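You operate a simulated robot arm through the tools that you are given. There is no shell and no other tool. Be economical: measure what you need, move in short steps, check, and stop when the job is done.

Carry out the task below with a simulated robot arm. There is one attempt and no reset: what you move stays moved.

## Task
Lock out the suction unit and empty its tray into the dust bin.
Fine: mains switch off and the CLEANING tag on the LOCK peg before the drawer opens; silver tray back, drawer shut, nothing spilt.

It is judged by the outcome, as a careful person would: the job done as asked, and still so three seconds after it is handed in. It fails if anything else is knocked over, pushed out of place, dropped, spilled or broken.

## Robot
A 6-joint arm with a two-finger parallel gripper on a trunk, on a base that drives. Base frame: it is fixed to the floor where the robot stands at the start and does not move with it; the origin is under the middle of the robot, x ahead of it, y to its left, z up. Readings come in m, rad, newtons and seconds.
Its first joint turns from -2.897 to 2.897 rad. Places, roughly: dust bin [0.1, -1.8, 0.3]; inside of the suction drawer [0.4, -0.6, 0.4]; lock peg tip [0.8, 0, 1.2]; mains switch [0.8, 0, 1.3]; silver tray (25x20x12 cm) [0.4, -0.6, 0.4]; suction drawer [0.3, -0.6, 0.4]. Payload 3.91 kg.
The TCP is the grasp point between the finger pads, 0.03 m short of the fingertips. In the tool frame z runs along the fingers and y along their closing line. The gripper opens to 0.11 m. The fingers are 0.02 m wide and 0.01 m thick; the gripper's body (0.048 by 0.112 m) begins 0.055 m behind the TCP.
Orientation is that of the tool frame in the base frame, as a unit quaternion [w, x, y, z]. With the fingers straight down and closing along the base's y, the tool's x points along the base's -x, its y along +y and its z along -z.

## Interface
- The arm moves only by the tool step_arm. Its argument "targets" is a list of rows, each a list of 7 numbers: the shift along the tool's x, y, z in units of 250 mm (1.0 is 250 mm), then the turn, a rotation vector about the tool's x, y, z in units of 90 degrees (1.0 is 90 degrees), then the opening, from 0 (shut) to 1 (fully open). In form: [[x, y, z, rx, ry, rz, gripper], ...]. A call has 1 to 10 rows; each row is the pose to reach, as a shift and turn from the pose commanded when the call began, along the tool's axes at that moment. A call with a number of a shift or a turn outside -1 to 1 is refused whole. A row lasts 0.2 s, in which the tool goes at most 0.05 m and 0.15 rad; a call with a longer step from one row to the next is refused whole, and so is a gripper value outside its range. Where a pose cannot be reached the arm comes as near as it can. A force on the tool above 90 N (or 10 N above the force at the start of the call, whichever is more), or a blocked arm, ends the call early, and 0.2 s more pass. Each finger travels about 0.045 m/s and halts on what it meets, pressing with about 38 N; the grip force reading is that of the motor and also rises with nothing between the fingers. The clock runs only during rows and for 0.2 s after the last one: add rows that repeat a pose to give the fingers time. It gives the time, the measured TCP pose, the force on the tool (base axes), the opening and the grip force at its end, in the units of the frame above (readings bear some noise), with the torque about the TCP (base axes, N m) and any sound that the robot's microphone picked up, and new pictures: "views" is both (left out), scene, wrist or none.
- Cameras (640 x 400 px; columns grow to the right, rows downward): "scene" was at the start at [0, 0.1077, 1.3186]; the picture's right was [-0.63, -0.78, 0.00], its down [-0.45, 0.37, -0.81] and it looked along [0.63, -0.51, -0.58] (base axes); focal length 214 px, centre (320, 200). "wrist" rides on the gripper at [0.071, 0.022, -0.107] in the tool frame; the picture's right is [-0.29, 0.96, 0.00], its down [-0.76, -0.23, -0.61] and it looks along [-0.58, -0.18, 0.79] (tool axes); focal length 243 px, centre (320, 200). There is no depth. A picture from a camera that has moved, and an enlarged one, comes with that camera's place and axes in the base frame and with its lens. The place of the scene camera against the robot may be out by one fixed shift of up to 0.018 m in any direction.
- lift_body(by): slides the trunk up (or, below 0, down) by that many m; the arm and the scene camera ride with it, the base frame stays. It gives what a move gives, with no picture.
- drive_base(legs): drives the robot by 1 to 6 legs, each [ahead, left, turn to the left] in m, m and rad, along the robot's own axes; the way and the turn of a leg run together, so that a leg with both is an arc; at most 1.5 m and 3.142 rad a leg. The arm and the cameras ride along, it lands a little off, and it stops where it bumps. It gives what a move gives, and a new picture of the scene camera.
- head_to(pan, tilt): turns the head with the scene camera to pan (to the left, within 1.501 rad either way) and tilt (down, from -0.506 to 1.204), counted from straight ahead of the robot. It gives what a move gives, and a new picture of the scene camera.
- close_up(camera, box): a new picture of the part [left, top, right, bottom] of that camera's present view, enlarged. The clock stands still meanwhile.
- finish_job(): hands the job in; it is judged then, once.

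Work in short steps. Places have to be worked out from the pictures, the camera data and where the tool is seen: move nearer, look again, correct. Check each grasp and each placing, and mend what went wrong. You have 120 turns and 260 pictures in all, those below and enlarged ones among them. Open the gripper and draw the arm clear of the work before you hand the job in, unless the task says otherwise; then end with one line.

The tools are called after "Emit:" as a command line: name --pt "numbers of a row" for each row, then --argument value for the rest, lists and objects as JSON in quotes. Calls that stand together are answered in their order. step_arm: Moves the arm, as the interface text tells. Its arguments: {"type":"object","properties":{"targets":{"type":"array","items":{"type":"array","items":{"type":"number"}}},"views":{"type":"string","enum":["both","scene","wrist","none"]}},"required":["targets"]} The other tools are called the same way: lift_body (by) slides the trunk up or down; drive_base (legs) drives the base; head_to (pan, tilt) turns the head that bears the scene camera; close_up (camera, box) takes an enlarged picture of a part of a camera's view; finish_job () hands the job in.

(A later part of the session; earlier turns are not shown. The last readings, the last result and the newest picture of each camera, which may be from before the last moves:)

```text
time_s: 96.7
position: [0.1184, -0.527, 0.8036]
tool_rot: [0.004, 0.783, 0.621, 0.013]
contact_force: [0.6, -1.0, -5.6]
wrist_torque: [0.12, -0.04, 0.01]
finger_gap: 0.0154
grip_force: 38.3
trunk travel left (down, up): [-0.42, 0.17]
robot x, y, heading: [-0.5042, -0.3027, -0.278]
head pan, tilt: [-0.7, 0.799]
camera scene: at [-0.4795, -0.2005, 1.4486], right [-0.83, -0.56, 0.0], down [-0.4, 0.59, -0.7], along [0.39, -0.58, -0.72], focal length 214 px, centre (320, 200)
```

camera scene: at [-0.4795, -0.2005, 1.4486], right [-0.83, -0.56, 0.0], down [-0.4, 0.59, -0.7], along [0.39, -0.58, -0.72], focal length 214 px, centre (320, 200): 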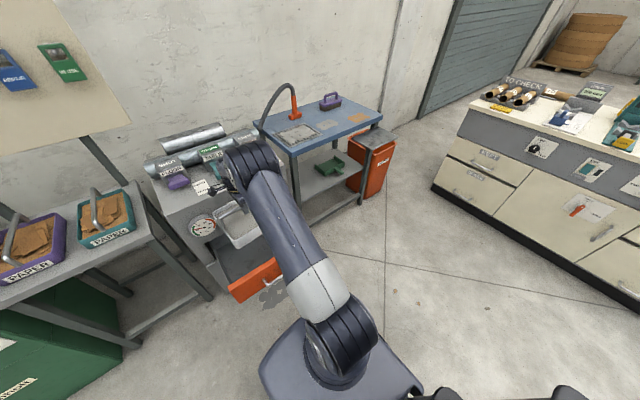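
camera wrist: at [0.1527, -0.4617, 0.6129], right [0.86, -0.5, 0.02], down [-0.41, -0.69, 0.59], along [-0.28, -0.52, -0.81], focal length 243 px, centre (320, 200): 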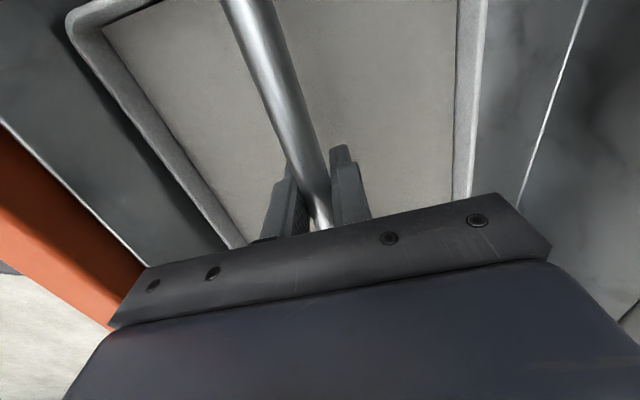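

The tray is well clear and level. I back off 0.3 m, then travel sideways to in front of the orange bin, staying clear of the blue table.

Emit:
drive_base --legs '[[-0.32, 0, 0], [0.27, -1.15, 0]]'

Emit:
head_to --pan 0.0 --tilt 0.65

```text
time_s: 104.3
position: [-0.25, -1.6115, 0.8039]
tool_rot: [0.005, 0.787, 0.617, 0.012]
contact_force: [0.1, 0.0, -4.9]
wrist_torque: [0.09, -0.02, 0.01]
finger_gap: 0.0153
grip_force: 38.1
trunk travel left (down, up): [-0.42, 0.17]
robot x, y, heading: [-0.8664, -1.3864, -0.287]
head pan, tilt: [-0.7, 0.799]
camera scene: at [-0.8451, -1.2808, 1.4486], right [-0.83, -0.55, 0.0], down [-0.4, 0.6, -0.7], along [0.38, -0.58, -0.72], focal length 214 px, centre (320, 200)
```

scene: 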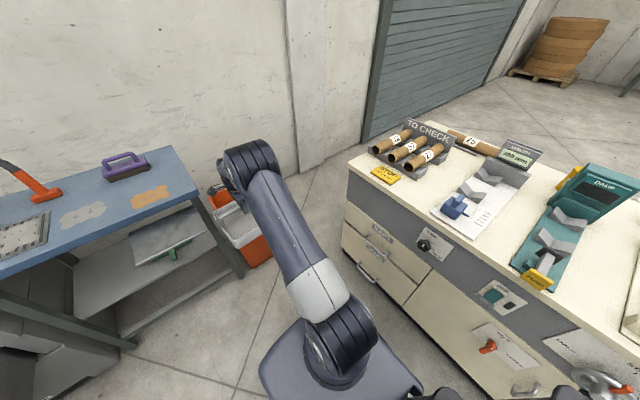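

```text
time_s: 105.4
position: [-0.2493, -1.6117, 0.8018]
tool_rot: [0.005, 0.787, 0.617, 0.012]
contact_force: [0.5, 0.4, -6.0]
wrist_torque: [0.09, -0.05, -0.02]
finger_gap: 0.0153
grip_force: 38.0
trunk travel left (down, up): [-0.42, 0.17]
robot x, y, heading: [-0.8699, -1.3863, -0.283]
head pan, tilt: [0.0, 0.649]
camera scene: at [-0.8063, -1.2382, 1.4612], right [-0.28, -0.96, 0.0], down [-0.58, 0.17, -0.8], along [0.76, -0.23, -0.61], focal length 214 px, centre (320, 200)
```

scene: 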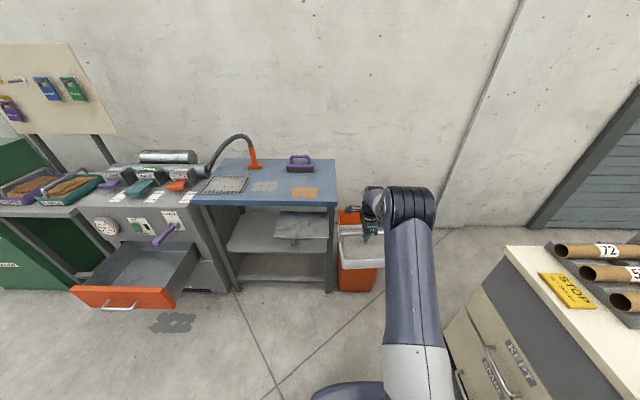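

The bin is just behind the held tray in this view. I enlarge that area.

Emit:
close_up --camera "scene" --box '[180, 120, 460, 320]'

Emit:
close_up --camera "wrist" --box '[0, 0, 640, 400]'

```text
2.00 times, centred on (320, 220) of scene
camera zoom: at [-0.8063, -1.2382, 1.4612], right [-0.28, -0.96, 0.0], down [-0.58, 0.17, -0.8], along [0.76, -0.23, -0.61], focal length 429 px, centre (320, 160)
```

zoom: 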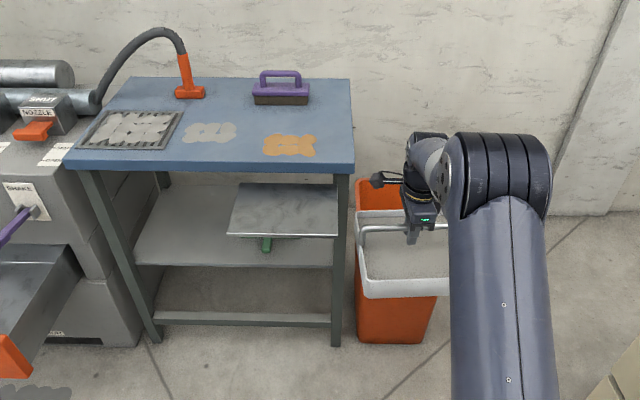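

```text
1.00 times, centred on (320, 200) of wrist
camera zoom: at [-0.2148, -1.547, 0.9129], right [0.86, -0.51, 0.02], down [-0.42, -0.69, 0.59], along [-0.29, -0.52, -0.81], focal length 243 px, centre (320, 200)
```

zoom: 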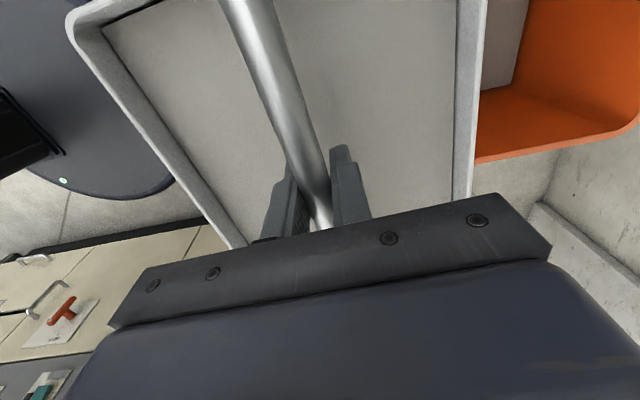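

The bin's opening spans about f 0.40–0.84 along its yaw (-17°), centre near (0.10, -1.79), rim at z ≈ 0.5. I go 6 cm right, then forward 0.39 m so that the tray is over the bin's middle, clear of the blue table.

Emit:
drive_base --legs '[[0, -0.06, 0], [0.2, 0, 0]]'

Emit:
close_up --camera "scene" --box '[220, 100, 460, 300]'

Emit:
close_up --camera "wrist" --box '[0, 0, 640, 400]'

```text
time_s: 107.6
position: [-0.0695, -1.7228, 0.8024]
tool_rot: [0.005, 0.785, 0.619, 0.012]
contact_force: [-0.4, 0.5, -5.8]
wrist_torque: [0.05, -0.01, 0.02]
finger_gap: 0.0152
grip_force: 38.4
trunk travel left (down, up): [-0.42, 0.17]
robot x, y, heading: [-0.6902, -1.5024, -0.284]
head pan, tilt: [0.0, 0.649]
camera scene: at [-0.629, -1.352, 1.4612], right [-0.28, -0.96, 0.0], down [-0.58, 0.17, -0.8], along [0.76, -0.22, -0.6], focal length 214 px, centre (320, 200)
```

scene: 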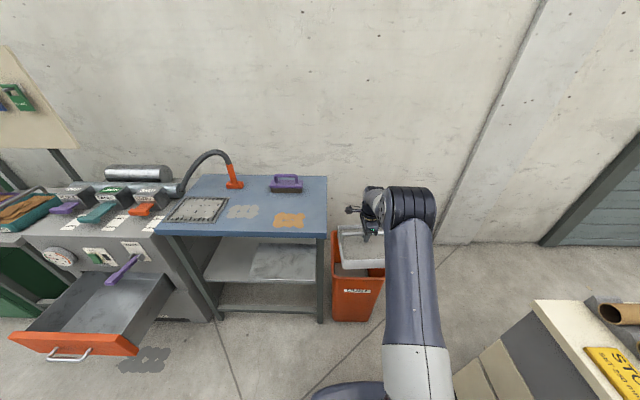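

```text
2.00 times, centred on (340, 200) of scene
camera zoom: at [-0.629, -1.352, 1.4612], right [-0.28, -0.96, 0.0], down [-0.58, 0.17, -0.8], along [0.76, -0.22, -0.6], focal length 429 px, centre (280, 200)
```

zoom: 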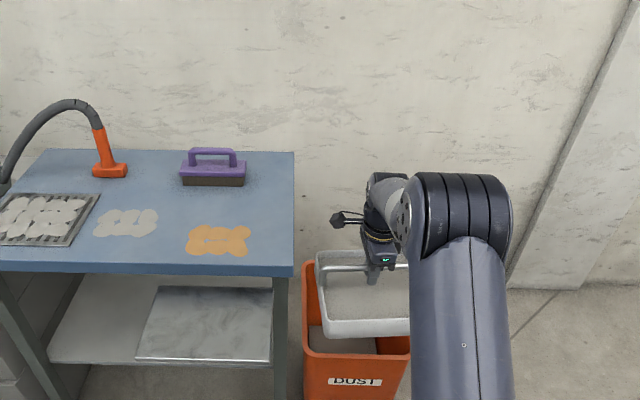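

```text
1.00 times, centred on (320, 200) of wrist
camera zoom: at [-0.0361, -1.6581, 0.9128], right [0.86, -0.5, 0.02], down [-0.42, -0.69, 0.59], along [-0.29, -0.52, -0.81], focal length 243 px, centre (320, 200)
```

zoom: 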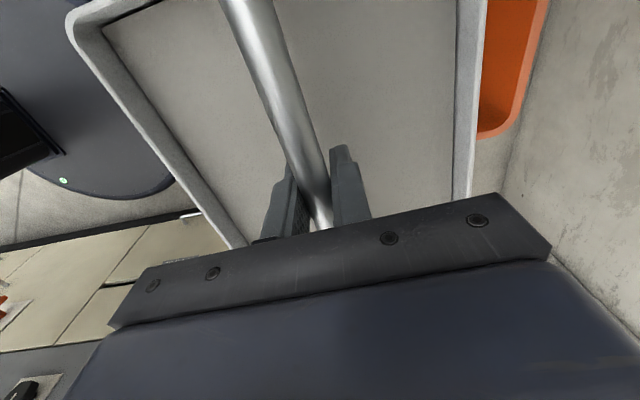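

The label reads DUST, and the opening spans f 0.42–0.73 with the tray nearly centred sideways. I drive 0.12 m forward and lower the trunk 0.12 m, keeping the tray just above the rim.

Emit:
drive_base --legs '[[0.12, 0, 0]]'

Emit:
lift_body --by -0.11

Emit:
close_up --camera "scene" --box '[260, 140, 460, 300]'

```text
time_s: 108.8
position: [0.0447, -1.7528, 0.803]
tool_rot: [0.005, 0.784, 0.621, 0.012]
contact_force: [0.0, -0.1, -7.2]
wrist_torque: [0.12, -0.03, -0.01]
finger_gap: 0.0151
grip_force: 37.9
trunk travel left (down, up): [-0.42, 0.17]
robot x, y, heading: [-0.5762, -1.5344, -0.279]
head pan, tilt: [0.0, 0.649]
camera scene: at [-0.5151, -1.3848, 1.4612], right [-0.27, -0.96, 0.0], down [-0.58, 0.17, -0.8], along [0.77, -0.22, -0.6], focal length 214 px, centre (320, 200)
```

scene: 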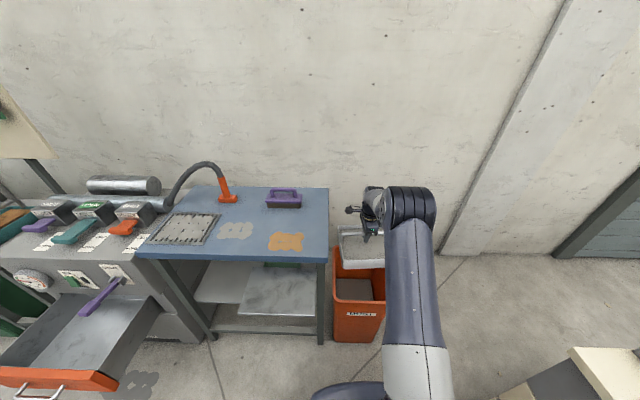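

```text
time_s: 110.2
position: [0.044, -1.7528, 0.6935]
tool_rot: [0.004, 0.783, 0.621, 0.011]
contact_force: [0.1, -0.5, -6.7]
wrist_torque: [0.04, 0.01, -0.03]
finger_gap: 0.0153
grip_force: 38.2
trunk travel left (down, up): [-0.31, 0.28]
robot x, y, heading: [-0.5744, -1.532, -0.279]
head pan, tilt: [0.0, 0.649]
```

```text
2.50 times, centred on (360, 220) of scene
camera zoom: at [-0.5151, -1.3848, 1.3512], right [-0.27, -0.96, 0.0], down [-0.58, 0.17, -0.8], along [0.77, -0.22, -0.6], focal length 536 px, centre (220, 150)
```

zoom: 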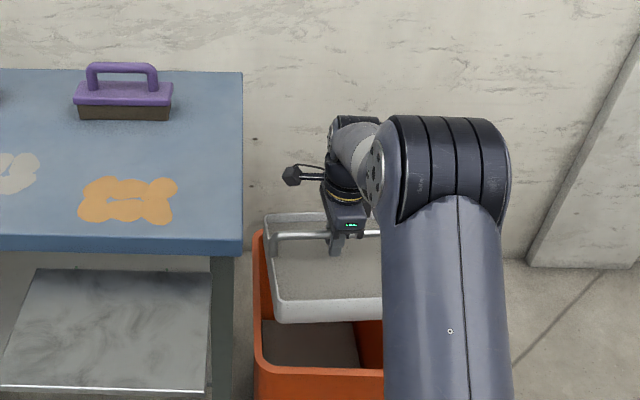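

The tray is over the opening, bottom just above the rim. I start to tip it, first 36° about the bar with a 12 mm shift right, and check that it turns with the gripper.

Emit:
step_arm --pt "-0.02 0 0 -0.07 0 0 0" --pt "-0.05 0 0 -0.14 0 0 0" --pt "-0.05 0 0 -0.21 0 0 0" --pt "-0.05 0 0 -0.28 0 0 0" --pt "-0.05 0 0 -0.35 0 0 0" --pt "-0.05 0 0 -0.4 0 0 0" --views "both"

Emit:
close_up --camera "scene" --box '[260, 140, 460, 300]'

```text
time_s: 111.6
position: [0.0416, -1.7672, 0.6932]
tool_rot: [0.248, 0.743, 0.587, 0.204]
contact_force: [0.9, 0.1, -6.0]
wrist_torque: [0.1, 0.18, -0.04]
finger_gap: 0.0156
grip_force: 38.4
trunk travel left (down, up): [-0.31, 0.28]
robot x, y, heading: [-0.5735, -1.5368, -0.275]
head pan, tilt: [0.0, 0.649]
camera scene: at [-0.515, -1.3848, 1.3512], right [-0.27, -0.96, 0.0], down [-0.58, 0.17, -0.8], along [0.77, -0.22, -0.6], focal length 214 px, centre (320, 200)
camera wrist: at [0.0113, -1.6861, 0.7935], right [0.67, -0.46, 0.58], down [-0.71, -0.62, 0.33], along [0.2, -0.63, -0.75], focal length 243 px, centre (320, 200)
```

scene: 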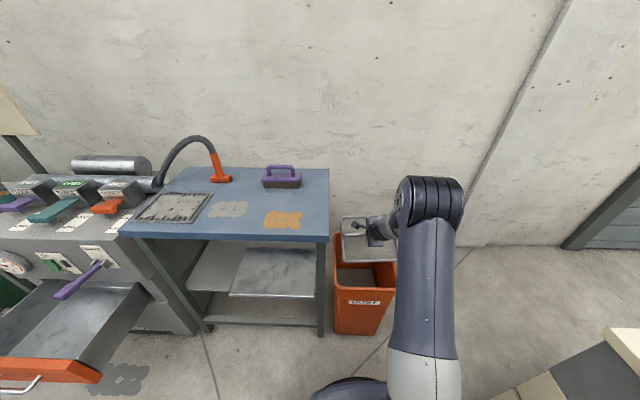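
wrist: 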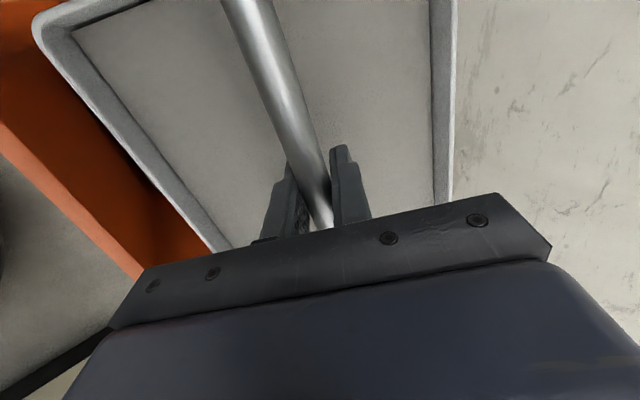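

```text
2.50 times, centred on (360, 220) of scene
camera zoom: at [-0.515, -1.3848, 1.3512], right [-0.27, -0.96, 0.0], down [-0.58, 0.17, -0.8], along [0.77, -0.22, -0.6], focal length 536 px, centre (220, 150)
```

zoom: 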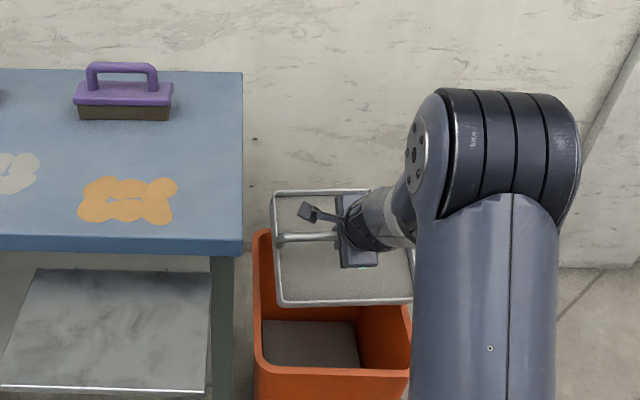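

The tray turns with the gripper and sits over the bin. I move 3 cm further forward and keep tipping to about 100°.

Emit:
step_arm --pt "0 0.05 0.035 0 0 0 0" --pt "0 0.097 0.07 -0.03 0 0 0" --pt "0 0.097 0.07 -0.12 0 0 0" --pt "0 0.097 0.07 -0.21 0 0 0" --pt "0 0.097 0.07 -0.3 0 0 0" --pt "0 0.097 0.07 -0.39 0 0 0" --pt "0 0.097 0.07 -0.48 0 0 0" --pt "0 0.097 0.07 -0.57 0 0 0" --pt "0 0.097 0.07 -0.66 0 0 0" --pt "0 0.097 0.07 -0.72 0 0 0" --views "both"

Emit:
close_up --camera "scene" --box '[260, 140, 460, 300]'

```text
time_s: 113.8
position: [0.0604, -1.7976, 0.6939]
tool_rot: [0.602, 0.49, 0.393, 0.493]
contact_force: [-0.8, -0.1, -6.6]
wrist_torque: [0.09, 0.26, -0.02]
finger_gap: 0.0157
grip_force: 38.5
out of reach, approached as far as the arm can: row 3, 7, 8, 9, 10
trunk travel left (down, up): [-0.31, 0.28]
robot x, y, heading: [-0.5797, -1.5321, -0.28]
head pan, tilt: [0.0, 0.649]
camera scene: at [-0.5151, -1.3847, 1.3512], right [-0.27, -0.96, 0.0], down [-0.58, 0.17, -0.8], along [0.77, -0.22, -0.6], focal length 214 px, centre (320, 200)
camera wrist: at [-0.0329, -1.7044, 0.694], right [-0.26, -0.25, 0.93], down [-0.69, -0.63, -0.36], along [0.68, -0.74, -0.01], focal length 243 px, centre (320, 200)
```

scene: 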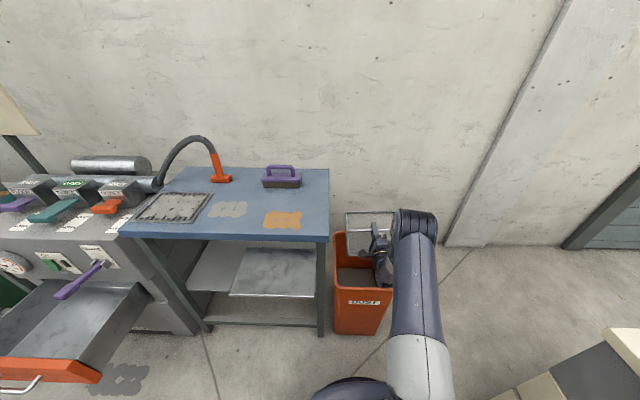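
wrist: 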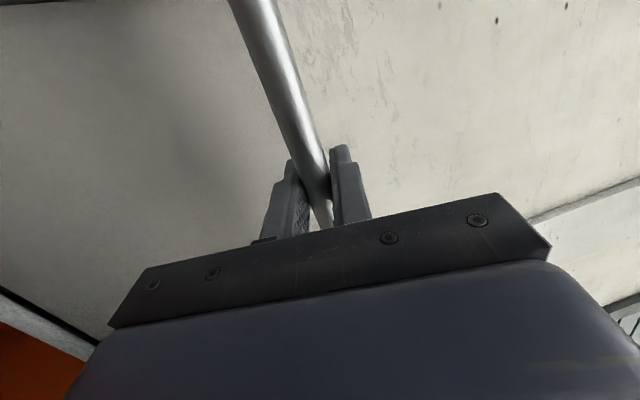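

```text
2.50 times, centred on (360, 220) of scene
camera zoom: at [-0.5151, -1.3847, 1.3512], right [-0.27, -0.96, 0.0], down [-0.58, 0.17, -0.8], along [0.77, -0.22, -0.6], focal length 536 px, centre (220, 150)
```

zoom: 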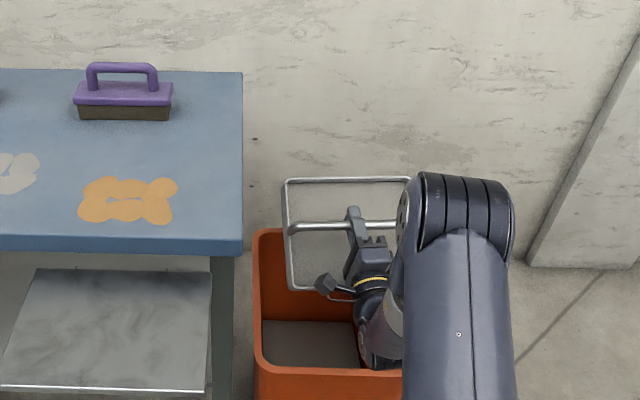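

The tilt is about 102° but the load is unchanged and the tray has slid some 25 mm to the right. I strafe the base left to re-centre, then tilt further.

Emit:
drive_base --legs '[[0, 0.03, 0]]'

Emit:
step_arm --pt "0 0 0 -0.08 0 0 0" --pt "0 0 0 -0.16 0 0 0" --pt "0 0 0 -0.24 0 0 0" --pt "0 0 0 -0.32 0 0 0" --pt "0 0 0 -0.32 0 0 0" --views "both"

Emit:
close_up --camera "scene" --box '[260, 140, 460, 300]'

```text
time_s: 114.7
position: [0.0677, -1.7693, 0.6947]
tool_rot: [0.601, 0.491, 0.394, 0.492]
contact_force: [-0.4, 0.1, -6.9]
wrist_torque: [0.07, 0.26, -0.02]
finger_gap: 0.0155
grip_force: 38.0
trunk travel left (down, up): [-0.31, 0.28]
robot x, y, heading: [-0.5647, -1.5074, -0.275]
head pan, tilt: [0.0, 0.649]
camera scene: at [-0.5067, -1.3561, 1.3512], right [-0.28, -0.96, 0.0], down [-0.58, 0.17, -0.8], along [0.77, -0.22, -0.6], focal length 214 px, centre (320, 200)
```

scene: 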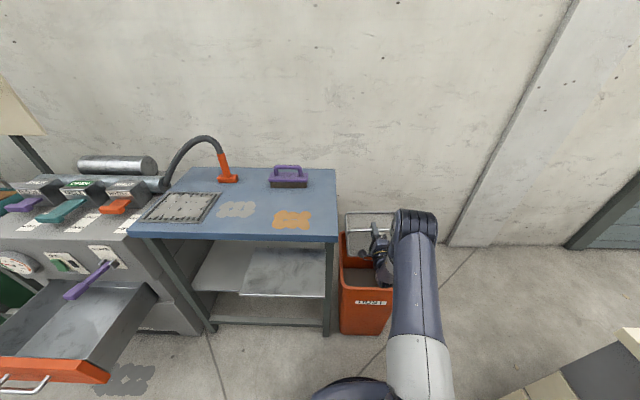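

```text
time_s: 115.9
position: [0.0524, -1.7866, 0.6939]
tool_rot: [0.699, 0.318, 0.272, 0.58]
contact_force: [-0.5, -0.5, -5.7]
wrist_torque: [0.14, 0.31, 0.01]
finger_gap: 0.0155
grip_force: 37.4
out of reach, approached as far as the arm can: row 2, 3, 4, 5
trunk travel left (down, up): [-0.31, 0.28]
robot x, y, heading: [-0.5665, -1.5026, -0.278]
head pan, tilt: [0.0, 0.649]
camera scene: at [-0.5067, -1.356, 1.3512], right [-0.28, -0.96, 0.0], down [-0.58, 0.17, -0.8], along [0.77, -0.22, -0.6], focal length 214 px, centre (320, 200)
camera wrist: at [-0.0283, -1.6989, 0.6409], right [-0.66, -0.16, 0.73], down [-0.45, -0.7, -0.56], along [0.6, -0.7, 0.39], focal length 243 px, centre (320, 200)
```

scene: 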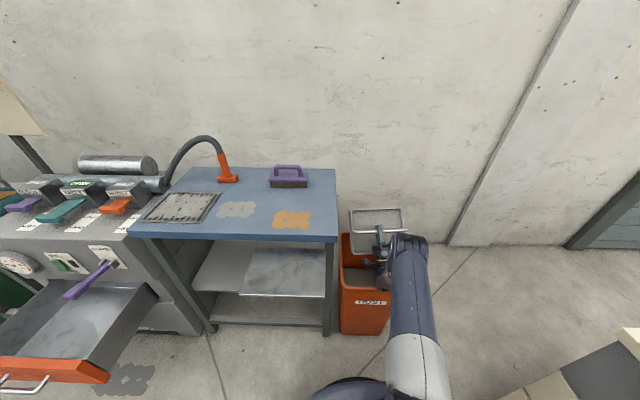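
wrist: 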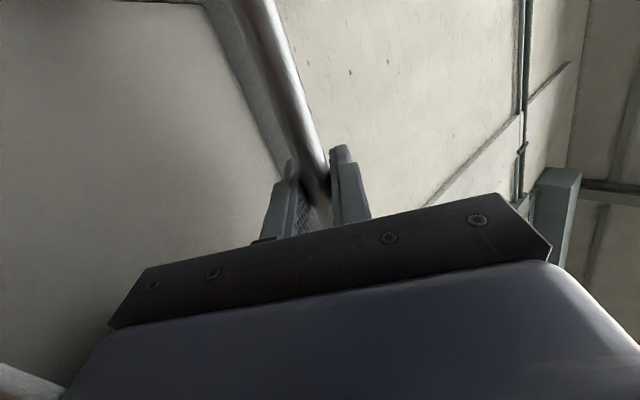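

```text
2.50 times, centred on (360, 220) of scene
camera zoom: at [-0.5067, -1.356, 1.3512], right [-0.28, -0.96, 0.0], down [-0.58, 0.17, -0.8], along [0.77, -0.22, -0.6], focal length 536 px, centre (220, 150)
```

zoom: 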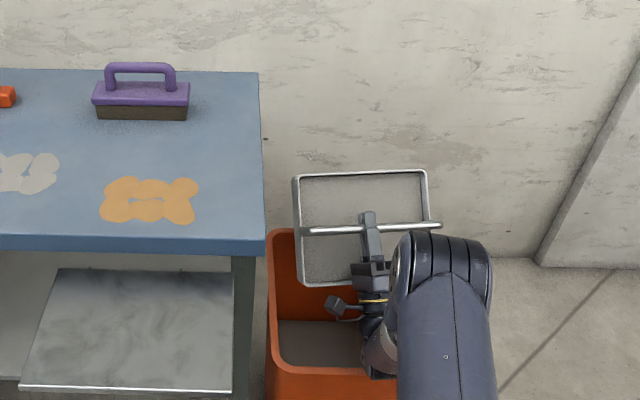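

The tray has slipped in the fingers and stays near 45° while the tool is at 130°; the gripper body should now bear on the tray's front rim and push it over if I turn on. I raise the trunk for clearance, re-centre, and turn further.

Emit:
lift_body --by 0.1

Emit:
drive_base --legs '[[0.02, 0.025, 0]]'

Emit:
step_arm --pt "0 0 0 -0.08 0 0 0" --pt "0 0 0 -0.16 0 0 0" --pt "0 0 0 -0.24 0 0 0" --pt "0 0 0 -0.3 0 0 0" --views "both"

Emit:
close_up --camera "scene" --box '[280, 140, 480, 300]'

```text
time_s: 117.2
position: [0.0534, -1.7862, 0.7939]
tool_rot: [0.699, 0.319, 0.273, 0.58]
contact_force: [0.1, 0.2, -5.7]
wrist_torque: [0.09, 0.35, -0.01]
finger_gap: 0.0157
grip_force: 38.3
trunk travel left (down, up): [-0.41, 0.18]
robot x, y, heading: [-0.5652, -1.5046, -0.285]
head pan, tilt: [0.0, 0.649]
```

```text
time_s: 118.0
position: [0.0795, -1.767, 0.7936]
tool_rot: [0.699, 0.319, 0.273, 0.579]
contact_force: [0.1, 0.7, -6.2]
wrist_torque: [0.15, 0.32, -0.01]
finger_gap: 0.0154
grip_force: 37.5
trunk travel left (down, up): [-0.41, 0.18]
robot x, y, heading: [-0.5424, -1.4882, -0.276]
head pan, tilt: [0.0, 0.649]
camera scene: at [-0.4807, -1.3377, 1.4512], right [-0.28, -0.96, 0.0], down [-0.58, 0.17, -0.8], along [0.77, -0.22, -0.6], focal length 214 px, centre (320, 200)
```

scene: 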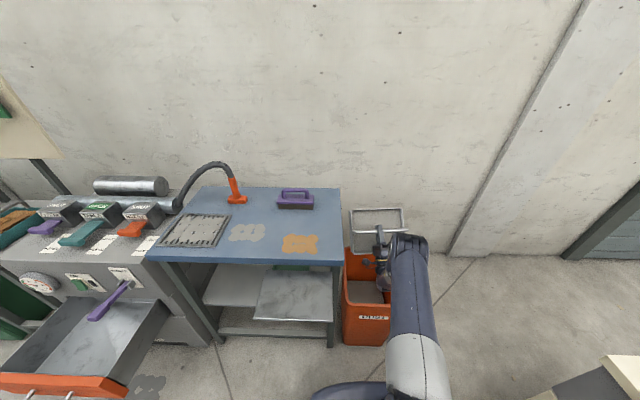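

```text
time_s: 119.0
position: [0.0766, -1.7982, 0.7895]
tool_rot: [0.745, 0.13, 0.175, 0.63]
contact_force: [0.2, 0.5, -4.9]
wrist_torque: [0.12, 0.34, 0.02]
finger_gap: 0.0154
grip_force: 38.2
out of reach, approached as far as the arm can: row 1, 2, 3, 4
trunk travel left (down, up): [-0.41, 0.18]
robot x, y, heading: [-0.5433, -1.4865, -0.281]
head pan, tilt: [0.0, 0.649]
camera scene: at [-0.4807, -1.3374, 1.4512], right [-0.28, -0.96, 0.0], down [-0.58, 0.17, -0.8], along [0.77, -0.22, -0.6], focal length 214 px, centre (320, 200)
camera wrist: at [0.0212, -1.726, 0.696], right [-0.9, -0.12, 0.43], down [-0.16, -0.8, -0.57], along [0.41, -0.58, 0.7], focal length 243 px, centre (320, 200)
```

scene: 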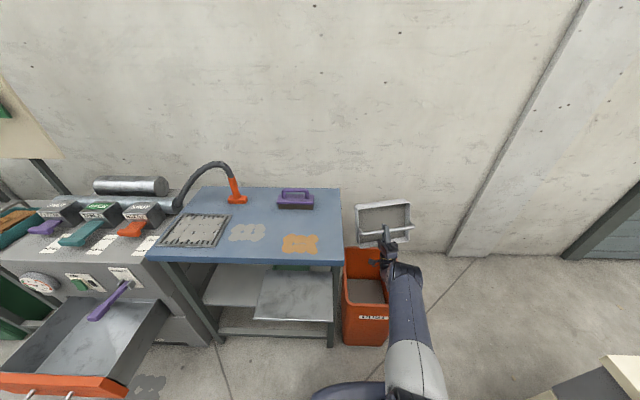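
wrist: 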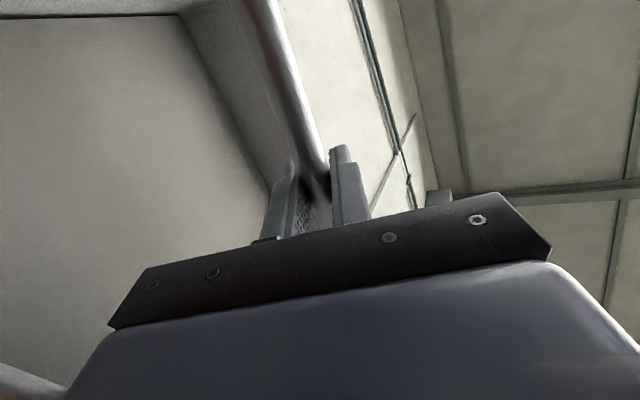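

```text
2.50 times, centred on (380, 220) of scene
camera zoom: at [-0.4807, -1.3374, 1.4512], right [-0.28, -0.96, 0.0], down [-0.58, 0.17, -0.8], along [0.77, -0.22, -0.6], focal length 536 px, centre (170, 150)
```

zoom: 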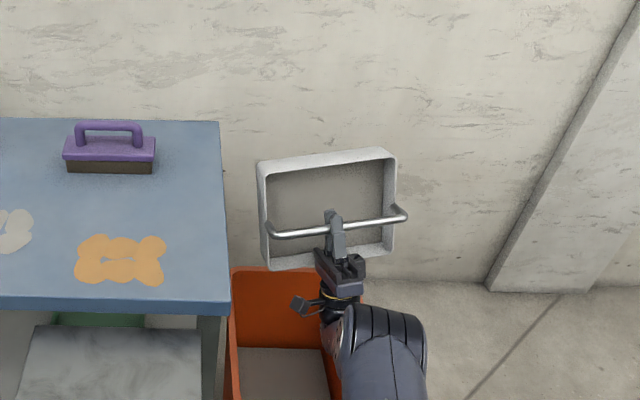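

The tray's inside is now bare with its walls showing: the dust has gone. I check the bin and the floor for spills before turning back.

Emit:
head_to --pan -0.1 --tilt 0.9

Emit:
close_up --camera "scene" --box '[240, 60, 440, 220]'

```text
time_s: 119.8
position: [0.0767, -1.7989, 0.7912]
tool_rot: [0.745, 0.131, 0.176, 0.63]
contact_force: [0.1, 0.0, -4.5]
wrist_torque: [0.12, 0.3, 0.0]
finger_gap: 0.0153
grip_force: 37.6
trunk travel left (down, up): [-0.41, 0.18]
robot x, y, heading: [-0.5434, -1.4869, -0.281]
head pan, tilt: [-0.099, 0.901]
camera scene: at [-0.494, -1.3416, 1.4308], right [-0.37, -0.93, 0.0], down [-0.73, 0.29, -0.62], along [0.58, -0.23, -0.78], focal length 214 px, centre (320, 200)
```

scene: 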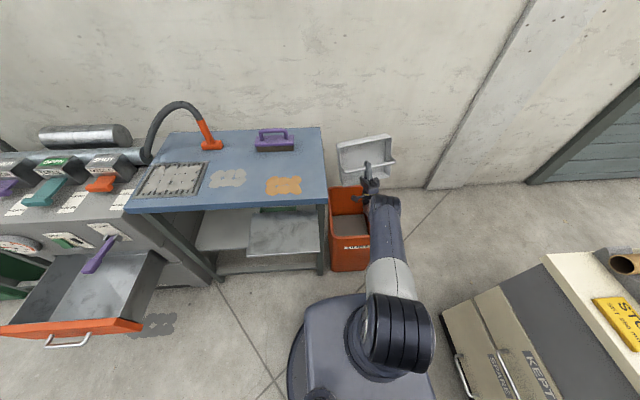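

```text
2.50 times, centred on (340, 140) of scene
camera zoom: at [-0.494, -1.3416, 1.4308], right [-0.37, -0.93, 0.0], down [-0.73, 0.29, -0.62], along [0.58, -0.23, -0.78], focal length 536 px, centre (270, 350)
```

zoom: 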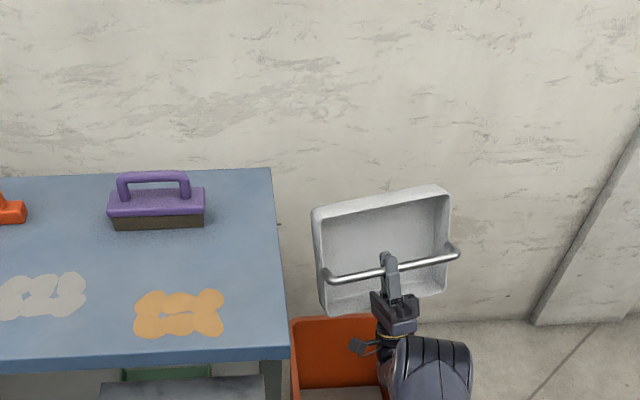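

The tray is empty and no dust shows on the floor. I turn the tool back toward pointing down.

Emit:
step_arm --pt "0 0 0 0.09 0 0 0" --pt "0 0 0 0.18 0 0 0" --pt "0 0 0 0.27 0 0 0" --pt "0 0 0 0.36 0 0 0" --pt "0 0 0 0.45 0 0 0" --pt "0 0 0 0.54 0 0 0" --pt "0 0 0 0.63 0 0 0" --pt "0 0 0 0.72 0 0 0" --pt "0 0 0 0.81 0 0 0" --pt "0 0 0 0.9 0 0 0" --views "both"

```text
time_s: 122.0
position: [0.0761, -1.7956, 0.7901]
tool_rot: [0.481, 0.584, 0.543, 0.365]
contact_force: [-0.5, 0.0, -4.5]
wrist_torque: [0.11, -0.06, 0.0]
finger_gap: 0.0151
grip_force: 37.9
trunk travel left (down, up): [-0.41, 0.18]
robot x, y, heading: [-0.5435, -1.4873, -0.285]
head pan, tilt: [-0.099, 0.901]
camera scene: at [-0.4941, -1.3416, 1.4307], right [-0.37, -0.93, 0.0], down [-0.73, 0.29, -0.62], along [0.58, -0.23, -0.78], focal length 214 px, centre (320, 200)
camera wrist: at [-0.0101, -1.706, 0.8345], right [0.23, -0.23, 0.94], down [-0.75, -0.66, 0.02], along [0.62, -0.71, -0.33], focal length 243 px, centre (320, 200)
```

scene: 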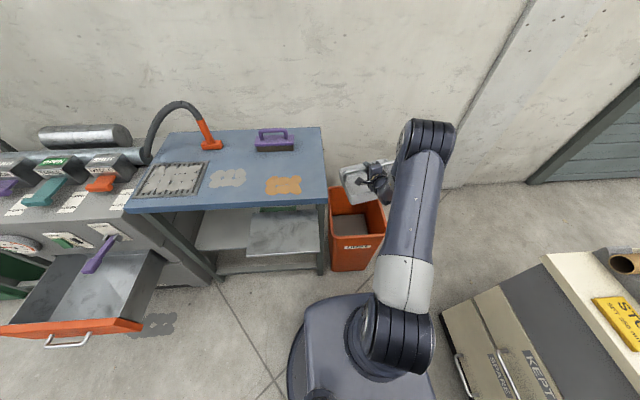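
wrist: 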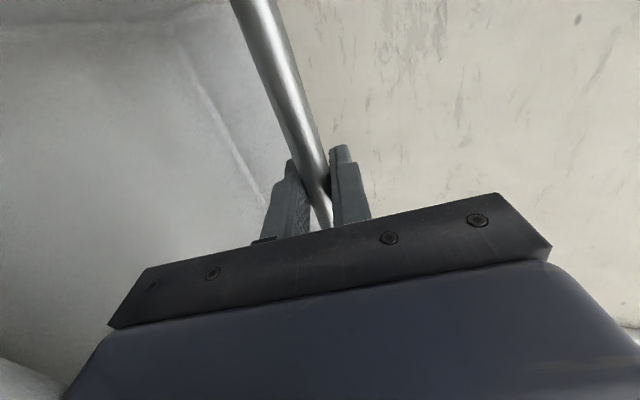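

The tool is at 16° below level and the tray about level. I continue to straight down and see how far the tray swings or slips.

Emit:
step_arm --pt "0 0 0 0.09 0 0 0" --pt "0 0 0 0.18 0 0 0" --pt "0 0 0 0.27 0 0 0" --pt "0 0 0 0.36 0 0 0" --pt "0 0 0 0.45 0 0 0" --pt "0 0 0 0.54 0 0 0" --pt "0 0 0 0.63 0 0 0" --pt "0 0 0 0.72 0 0 0" --pt "0 0 0 0.81 0 0 0" --views "both"

Emit:
close_up --camera "scene" --box '[260, 80, 460, 240]'

```text
time_s: 124.0
position: [0.0761, -1.7969, 0.7918]
tool_rot: [0.041, 0.755, 0.654, -0.029]
contact_force: [0.0, 0.1, -3.8]
wrist_torque: [0.04, -0.28, 0.01]
finger_gap: 0.0159
grip_force: 38.1
trunk travel left (down, up): [-0.41, 0.18]
robot x, y, heading: [-0.5387, -1.4904, -0.276]
head pan, tilt: [-0.099, 0.901]
camera scene: at [-0.4942, -1.3416, 1.4307], right [-0.37, -0.93, 0.0], down [-0.73, 0.29, -0.62], along [0.58, -0.23, -0.78], focal length 214 px, centre (320, 200)
camera wrist: at [0.106, -1.7179, 0.8928], right [0.91, -0.42, 0.05], down [-0.34, -0.65, 0.67], along [-0.25, -0.63, -0.74], focal length 243 px, centre (320, 200)
```

scene: 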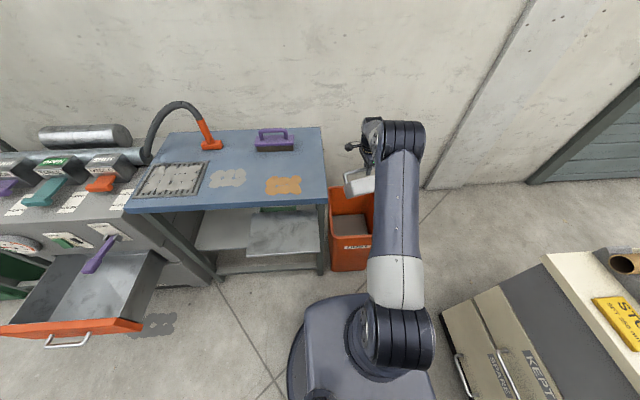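
wrist: 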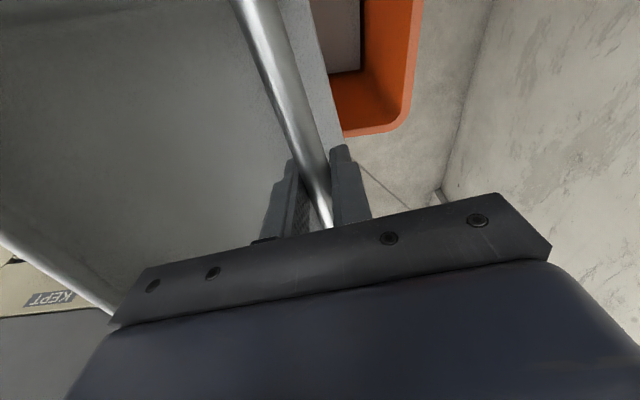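

```text
2.50 times, centred on (360, 160) of scene
camera zoom: at [-0.4942, -1.3416, 1.4307], right [-0.37, -0.93, 0.0], down [-0.73, 0.29, -0.62], along [0.58, -0.23, -0.78], focal length 536 px, centre (220, 300)
```

zoom: 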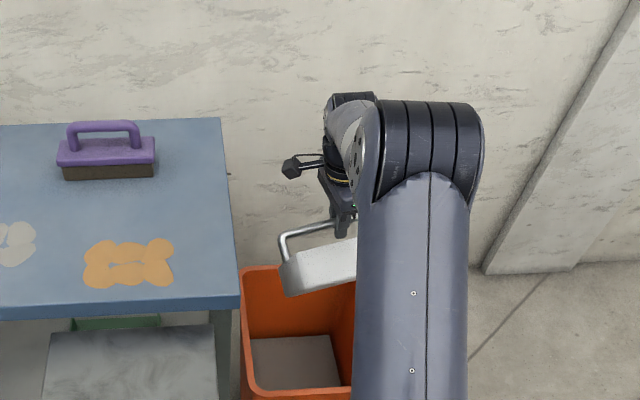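

The bar's friction holds the empty tray tilted (its opening away from me). I square the tool up, then drive back along a wide path to the suction unit, where I can level the tray against the drawer's front edge.

Emit:
step_arm --pt "0 0 0 0.01 0.03 0.04 0" --pt "0 0 0 0.019 0.061 0.08 0" --views "none"

Emit:
drive_base --legs '[[-0.6, 0, 0], [0, 1.2, 0]]'

Emit:
close_up --camera "scene" --box '[200, 40, 500, 240]'

```text
time_s: 124.6
position: [0.076, -1.7966, 0.7911]
tool_rot: [-0.001, 0.796, 0.606, 0.0]
contact_force: [-1.0, -0.2, -3.7]
wrist_torque: [-0.04, -0.25, 0.0]
finger_gap: 0.0152
grip_force: 38.5
trunk travel left (down, up): [-0.41, 0.18]
robot x, y, heading: [-0.5402, -1.4872, -0.274]
head pan, tilt: [-0.099, 0.901]
```

```text
time_s: 133.6
position: [-0.1777, -0.5165, 0.7912]
tool_rot: [0.001, 0.801, 0.599, 0.001]
contact_force: [0.3, -0.2, -3.9]
wrist_torque: [-0.01, -0.26, -0.01]
finger_gap: 0.0153
grip_force: 38.1
trunk travel left (down, up): [-0.41, 0.18]
robot x, y, heading: [-0.7894, -0.1948, -0.295]
head pan, tilt: [-0.099, 0.901]
camera scene: at [-0.7395, -0.0522, 1.4307], right [-0.38, -0.92, 0.0], down [-0.72, 0.3, -0.62], along [0.57, -0.24, -0.78], focal length 214 px, centre (320, 200)
```

scene: 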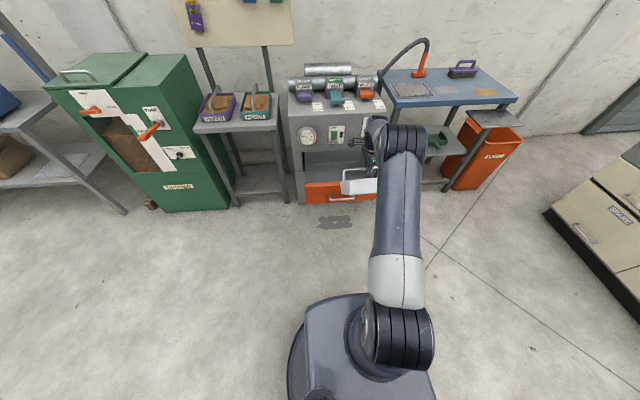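

```text
2.00 times, centred on (350, 140) of scene
camera zoom: at [-0.7395, -0.0522, 1.4307], right [-0.38, -0.92, 0.0], down [-0.72, 0.3, -0.62], along [0.57, -0.24, -0.78], focal length 429 px, centre (260, 320)
```

zoom: 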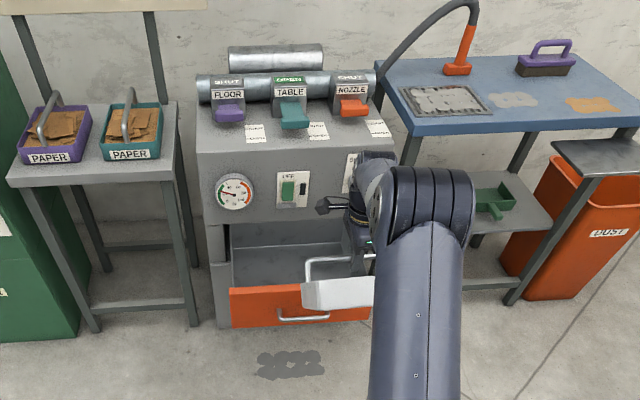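

The tray is tilted about 60°, its back bottom edge low. I line up with the drawer, then lower so that this low edge dips just inside the drawer's front panel (top at z ≈ 0.565).

Emit:
drive_base --legs '[[0, 0.07, 0.015], [0.213, 0, 0]]'

Emit:
lift_body --by -0.08

Emit:
close_up --camera "scene" --box '[240, 60, 440, 220]'

Emit:
close_up --camera "wrist" --box '[0, 0, 640, 400]'

```text
time_s: 135.9
position: [0.0537, -0.5014, 0.7913]
tool_rot: [0.0, 0.797, 0.604, 0.0]
contact_force: [0.5, 0.6, -3.8]
wrist_torque: [-0.03, -0.23, -0.01]
finger_gap: 0.0153
grip_force: 37.8
trunk travel left (down, up): [-0.41, 0.18]
robot x, y, heading: [-0.5606, -0.1902, -0.283]
head pan, tilt: [-0.099, 0.901]
camera scene: at [-0.5141, -0.0436, 1.4307], right [-0.37, -0.93, 0.0], down [-0.73, 0.29, -0.62], along [0.58, -0.23, -0.78], focal length 214 px, centre (320, 200)
```

scene: 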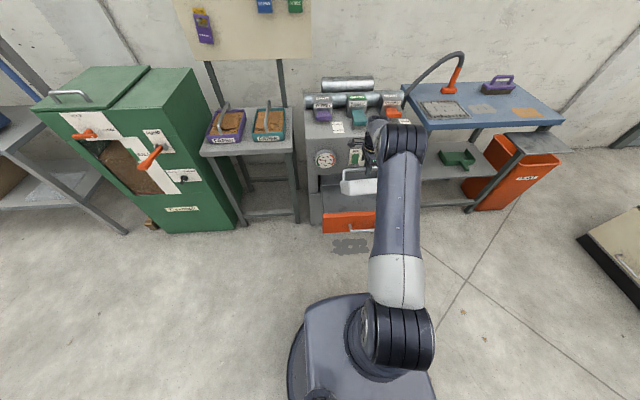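

```text
time_s: 137.1
position: [0.0536, -0.5023, 0.7114]
tool_rot: [0.0, 0.797, 0.604, 0.001]
contact_force: [-0.4, -0.6, -3.7]
wrist_torque: [-0.04, -0.2, -0.04]
finger_gap: 0.0158
grip_force: 37.6
trunk travel left (down, up): [-0.33, 0.26]
robot x, y, heading: [-0.5632, -0.19, -0.281]
head pan, tilt: [-0.099, 0.901]
```

```text
2.50 times, centred on (340, 140) of scene
camera zoom: at [-0.5141, -0.0436, 1.3507], right [-0.37, -0.93, 0.0], down [-0.73, 0.29, -0.62], along [0.58, -0.23, -0.78], focal length 536 px, centre (270, 350)
```

zoom: 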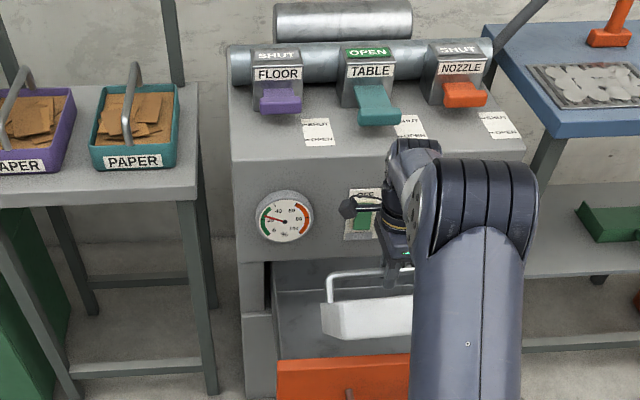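

```text
1.00 times, centred on (320, 200) of wrist
camera zoom: at [0.0935, -0.4373, 0.819], right [0.84, -0.54, 0.0], down [-0.43, -0.67, 0.61], along [-0.33, -0.51, -0.79], focal length 243 px, centre (320, 200)
```

zoom: 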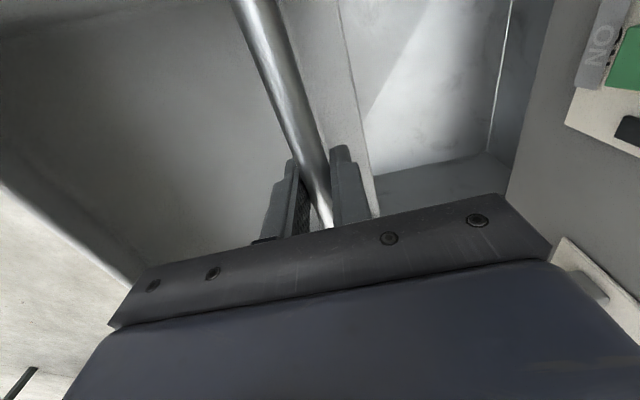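

From this view the tray's tilt is only about 33°, so lowering it onto the drawer's floor will level it. I move it 8.5 cm into the drawer's mouth and lower it to just above the floor.

Emit:
step_arm --pt "0 0.12 0 0 0 0 0" --pt "0 0.24 0 0 0 0 0" --pt "0 0.34 0.05 0 0 0 0" --pt "0 0.34 0.2 0 0 0 0" --pt "0 0.34 0.36 0 0 0 0" --pt "0 0.34 0.52 0 0 0 0" --pt "0 0.34 0.64 0 0 0 0" --views "wrist"

Emit:
close_up --camera "scene" --box '[260, 80, 420, 220]'

```text
time_s: 138.7
position: [0.1138, -0.514, 0.5571]
tool_rot: [0.005, 0.797, 0.604, 0.003]
contact_force: [24.5, -10.0, 2.1]
wrist_torque: [0.23, -0.15, -0.79]
finger_gap: 0.0157
grip_force: 38.0
out of reach, approached as far as the arm can: row 3, 4, 5, 6, 7
trunk travel left (down, up): [-0.33, 0.26]
robot x, y, heading: [-0.5615, -0.1895, -0.285]
head pan, tilt: [-0.099, 0.901]
camera wrist: at [0.1528, -0.4502, 0.6656], right [0.84, -0.54, 0.01], down [-0.43, -0.67, 0.61], along [-0.32, -0.52, -0.8], focal length 243 px, centre (320, 200)
```

wrist: 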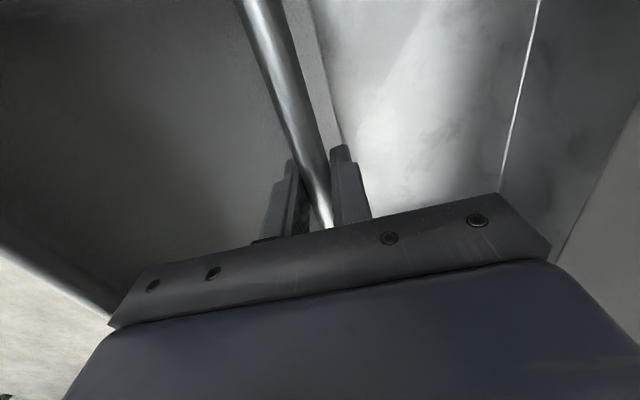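

```text
2.86 times, centred on (340, 150) of scene
camera zoom: at [-0.5128, -0.0441, 1.3509], right [-0.37, -0.93, 0.0], down [-0.73, 0.29, -0.62], along [0.58, -0.23, -0.78], focal length 613 px, centre (263, 343)
```

zoom: 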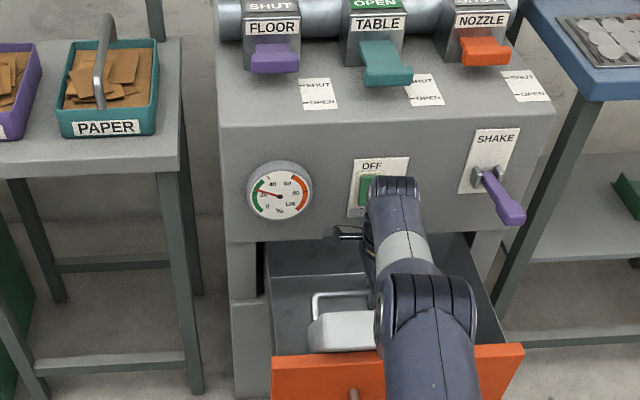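

The tray's front edge touched the drawer panel and the arm is at full reach. I rise 5 cm, drive 3 cm forward, then lower with the trunk.

Emit:
lift_body --by 0.05

Emit:
drive_base --legs '[[0.03, 0, 0]]'

Emit:
lift_body --by -0.08

Emit:
close_up --camera "scene" --box '[260, 80, 420, 220]'

```text
time_s: 139.6
position: [0.1097, -0.5135, 0.604]
tool_rot: [0.0, 0.798, 0.603, 0.0]
contact_force: [-0.2, 0.0, -4.2]
wrist_torque: [0.0, -0.26, 0.0]
finger_gap: 0.0155
grip_force: 37.7
trunk travel left (down, up): [-0.38, 0.21]
robot x, y, heading: [-0.5598, -0.1897, -0.278]
head pan, tilt: [-0.099, 0.901]
```

```text
time_s: 140.4
position: [0.1394, -0.5217, 0.6049]
tool_rot: [0.001, 0.797, 0.604, 0.001]
contact_force: [-0.5, 0.1, -4.5]
wrist_torque: [-0.05, -0.25, 0.01]
finger_gap: 0.0156
grip_force: 37.8
trunk travel left (down, up): [-0.38, 0.21]
robot x, y, heading: [-0.53, -0.196, -0.286]
head pan, tilt: [-0.099, 0.901]
camera scene: at [-0.4844, -0.0522, 1.4007], right [-0.37, -0.93, 0.0], down [-0.73, 0.29, -0.62], along [0.58, -0.23, -0.78], focal length 214 px, centre (320, 200)
```

scene: 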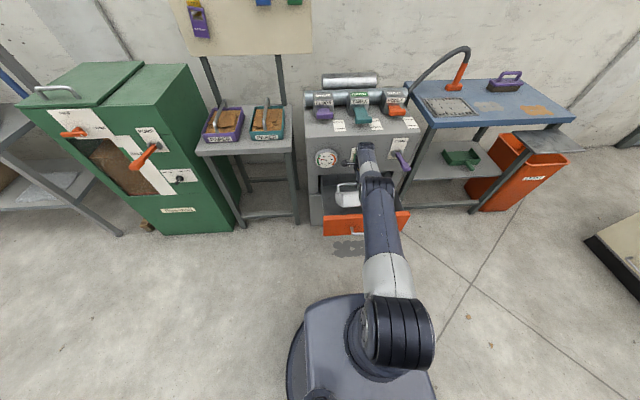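

```text
time_s: 141.6
position: [0.1423, -0.5227, 0.5317]
tool_rot: [0.006, 0.797, 0.604, 0.004]
contact_force: [7.0, 2.6, 32.3]
wrist_torque: [-0.37, 0.04, 0.04]
finger_gap: 0.0154
grip_force: 37.6
trunk travel left (down, up): [-0.3, 0.29]
robot x, y, heading: [-0.5299, -0.1979, -0.283]
head pan, tilt: [-0.099, 0.901]
```

```text
2.86 times, centred on (340, 150) of scene
camera zoom: at [-0.4866, -0.0507, 1.3212], right [-0.37, -0.93, 0.0], down [-0.73, 0.29, -0.62], along [0.58, -0.23, -0.78], focal length 613 px, centre (263, 343)
```

zoom: 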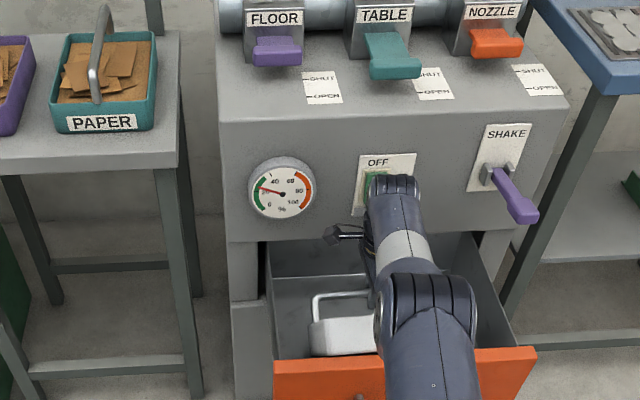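

Contact with the drawer floor at the expected height. I keep lowering so the tray turns level.

Emit:
lift_body --by -0.025

Emit:
close_up --camera "scene" --box '[260, 80, 420, 220]'

Emit:
close_up --camera "wrist" --box '[0, 0, 640, 400]'

```text
time_s: 142.3
position: [0.1408, -0.5233, 0.5055]
tool_rot: [0.005, 0.797, 0.604, 0.002]
contact_force: [7.5, -1.5, 31.8]
wrist_torque: [0.06, 0.21, -0.02]
finger_gap: 0.0152
grip_force: 38.2
trunk travel left (down, up): [-0.275, 0.315]
robot x, y, heading: [-0.5342, -0.1977, -0.286]
head pan, tilt: [-0.099, 0.901]
```

```text
2.86 times, centred on (340, 150) of scene
camera zoom: at [-0.4866, -0.0511, 1.2954], right [-0.37, -0.93, 0.0], down [-0.73, 0.29, -0.62], along [0.58, -0.23, -0.78], focal length 613 px, centre (263, 343)
```

zoom: 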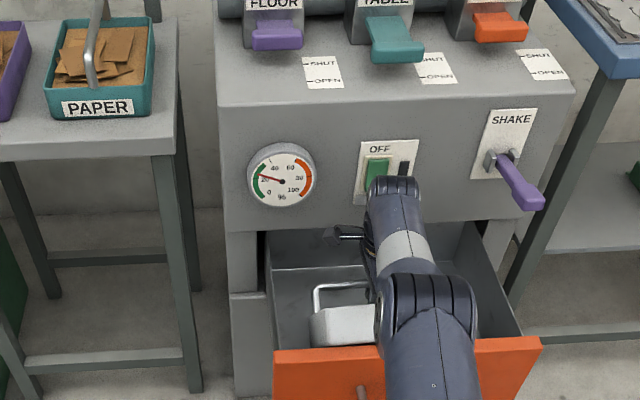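

```text
1.00 times, centred on (320, 200) of wrist
camera zoom: at [0.1799, -0.459, 0.6129], right [0.84, -0.54, 0.01], down [-0.43, -0.67, 0.61], along [-0.32, -0.52, -0.79], focal length 243 px, centre (320, 200)
```

zoom: 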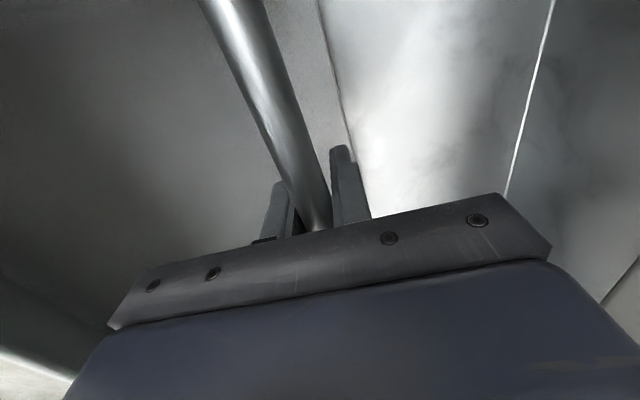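

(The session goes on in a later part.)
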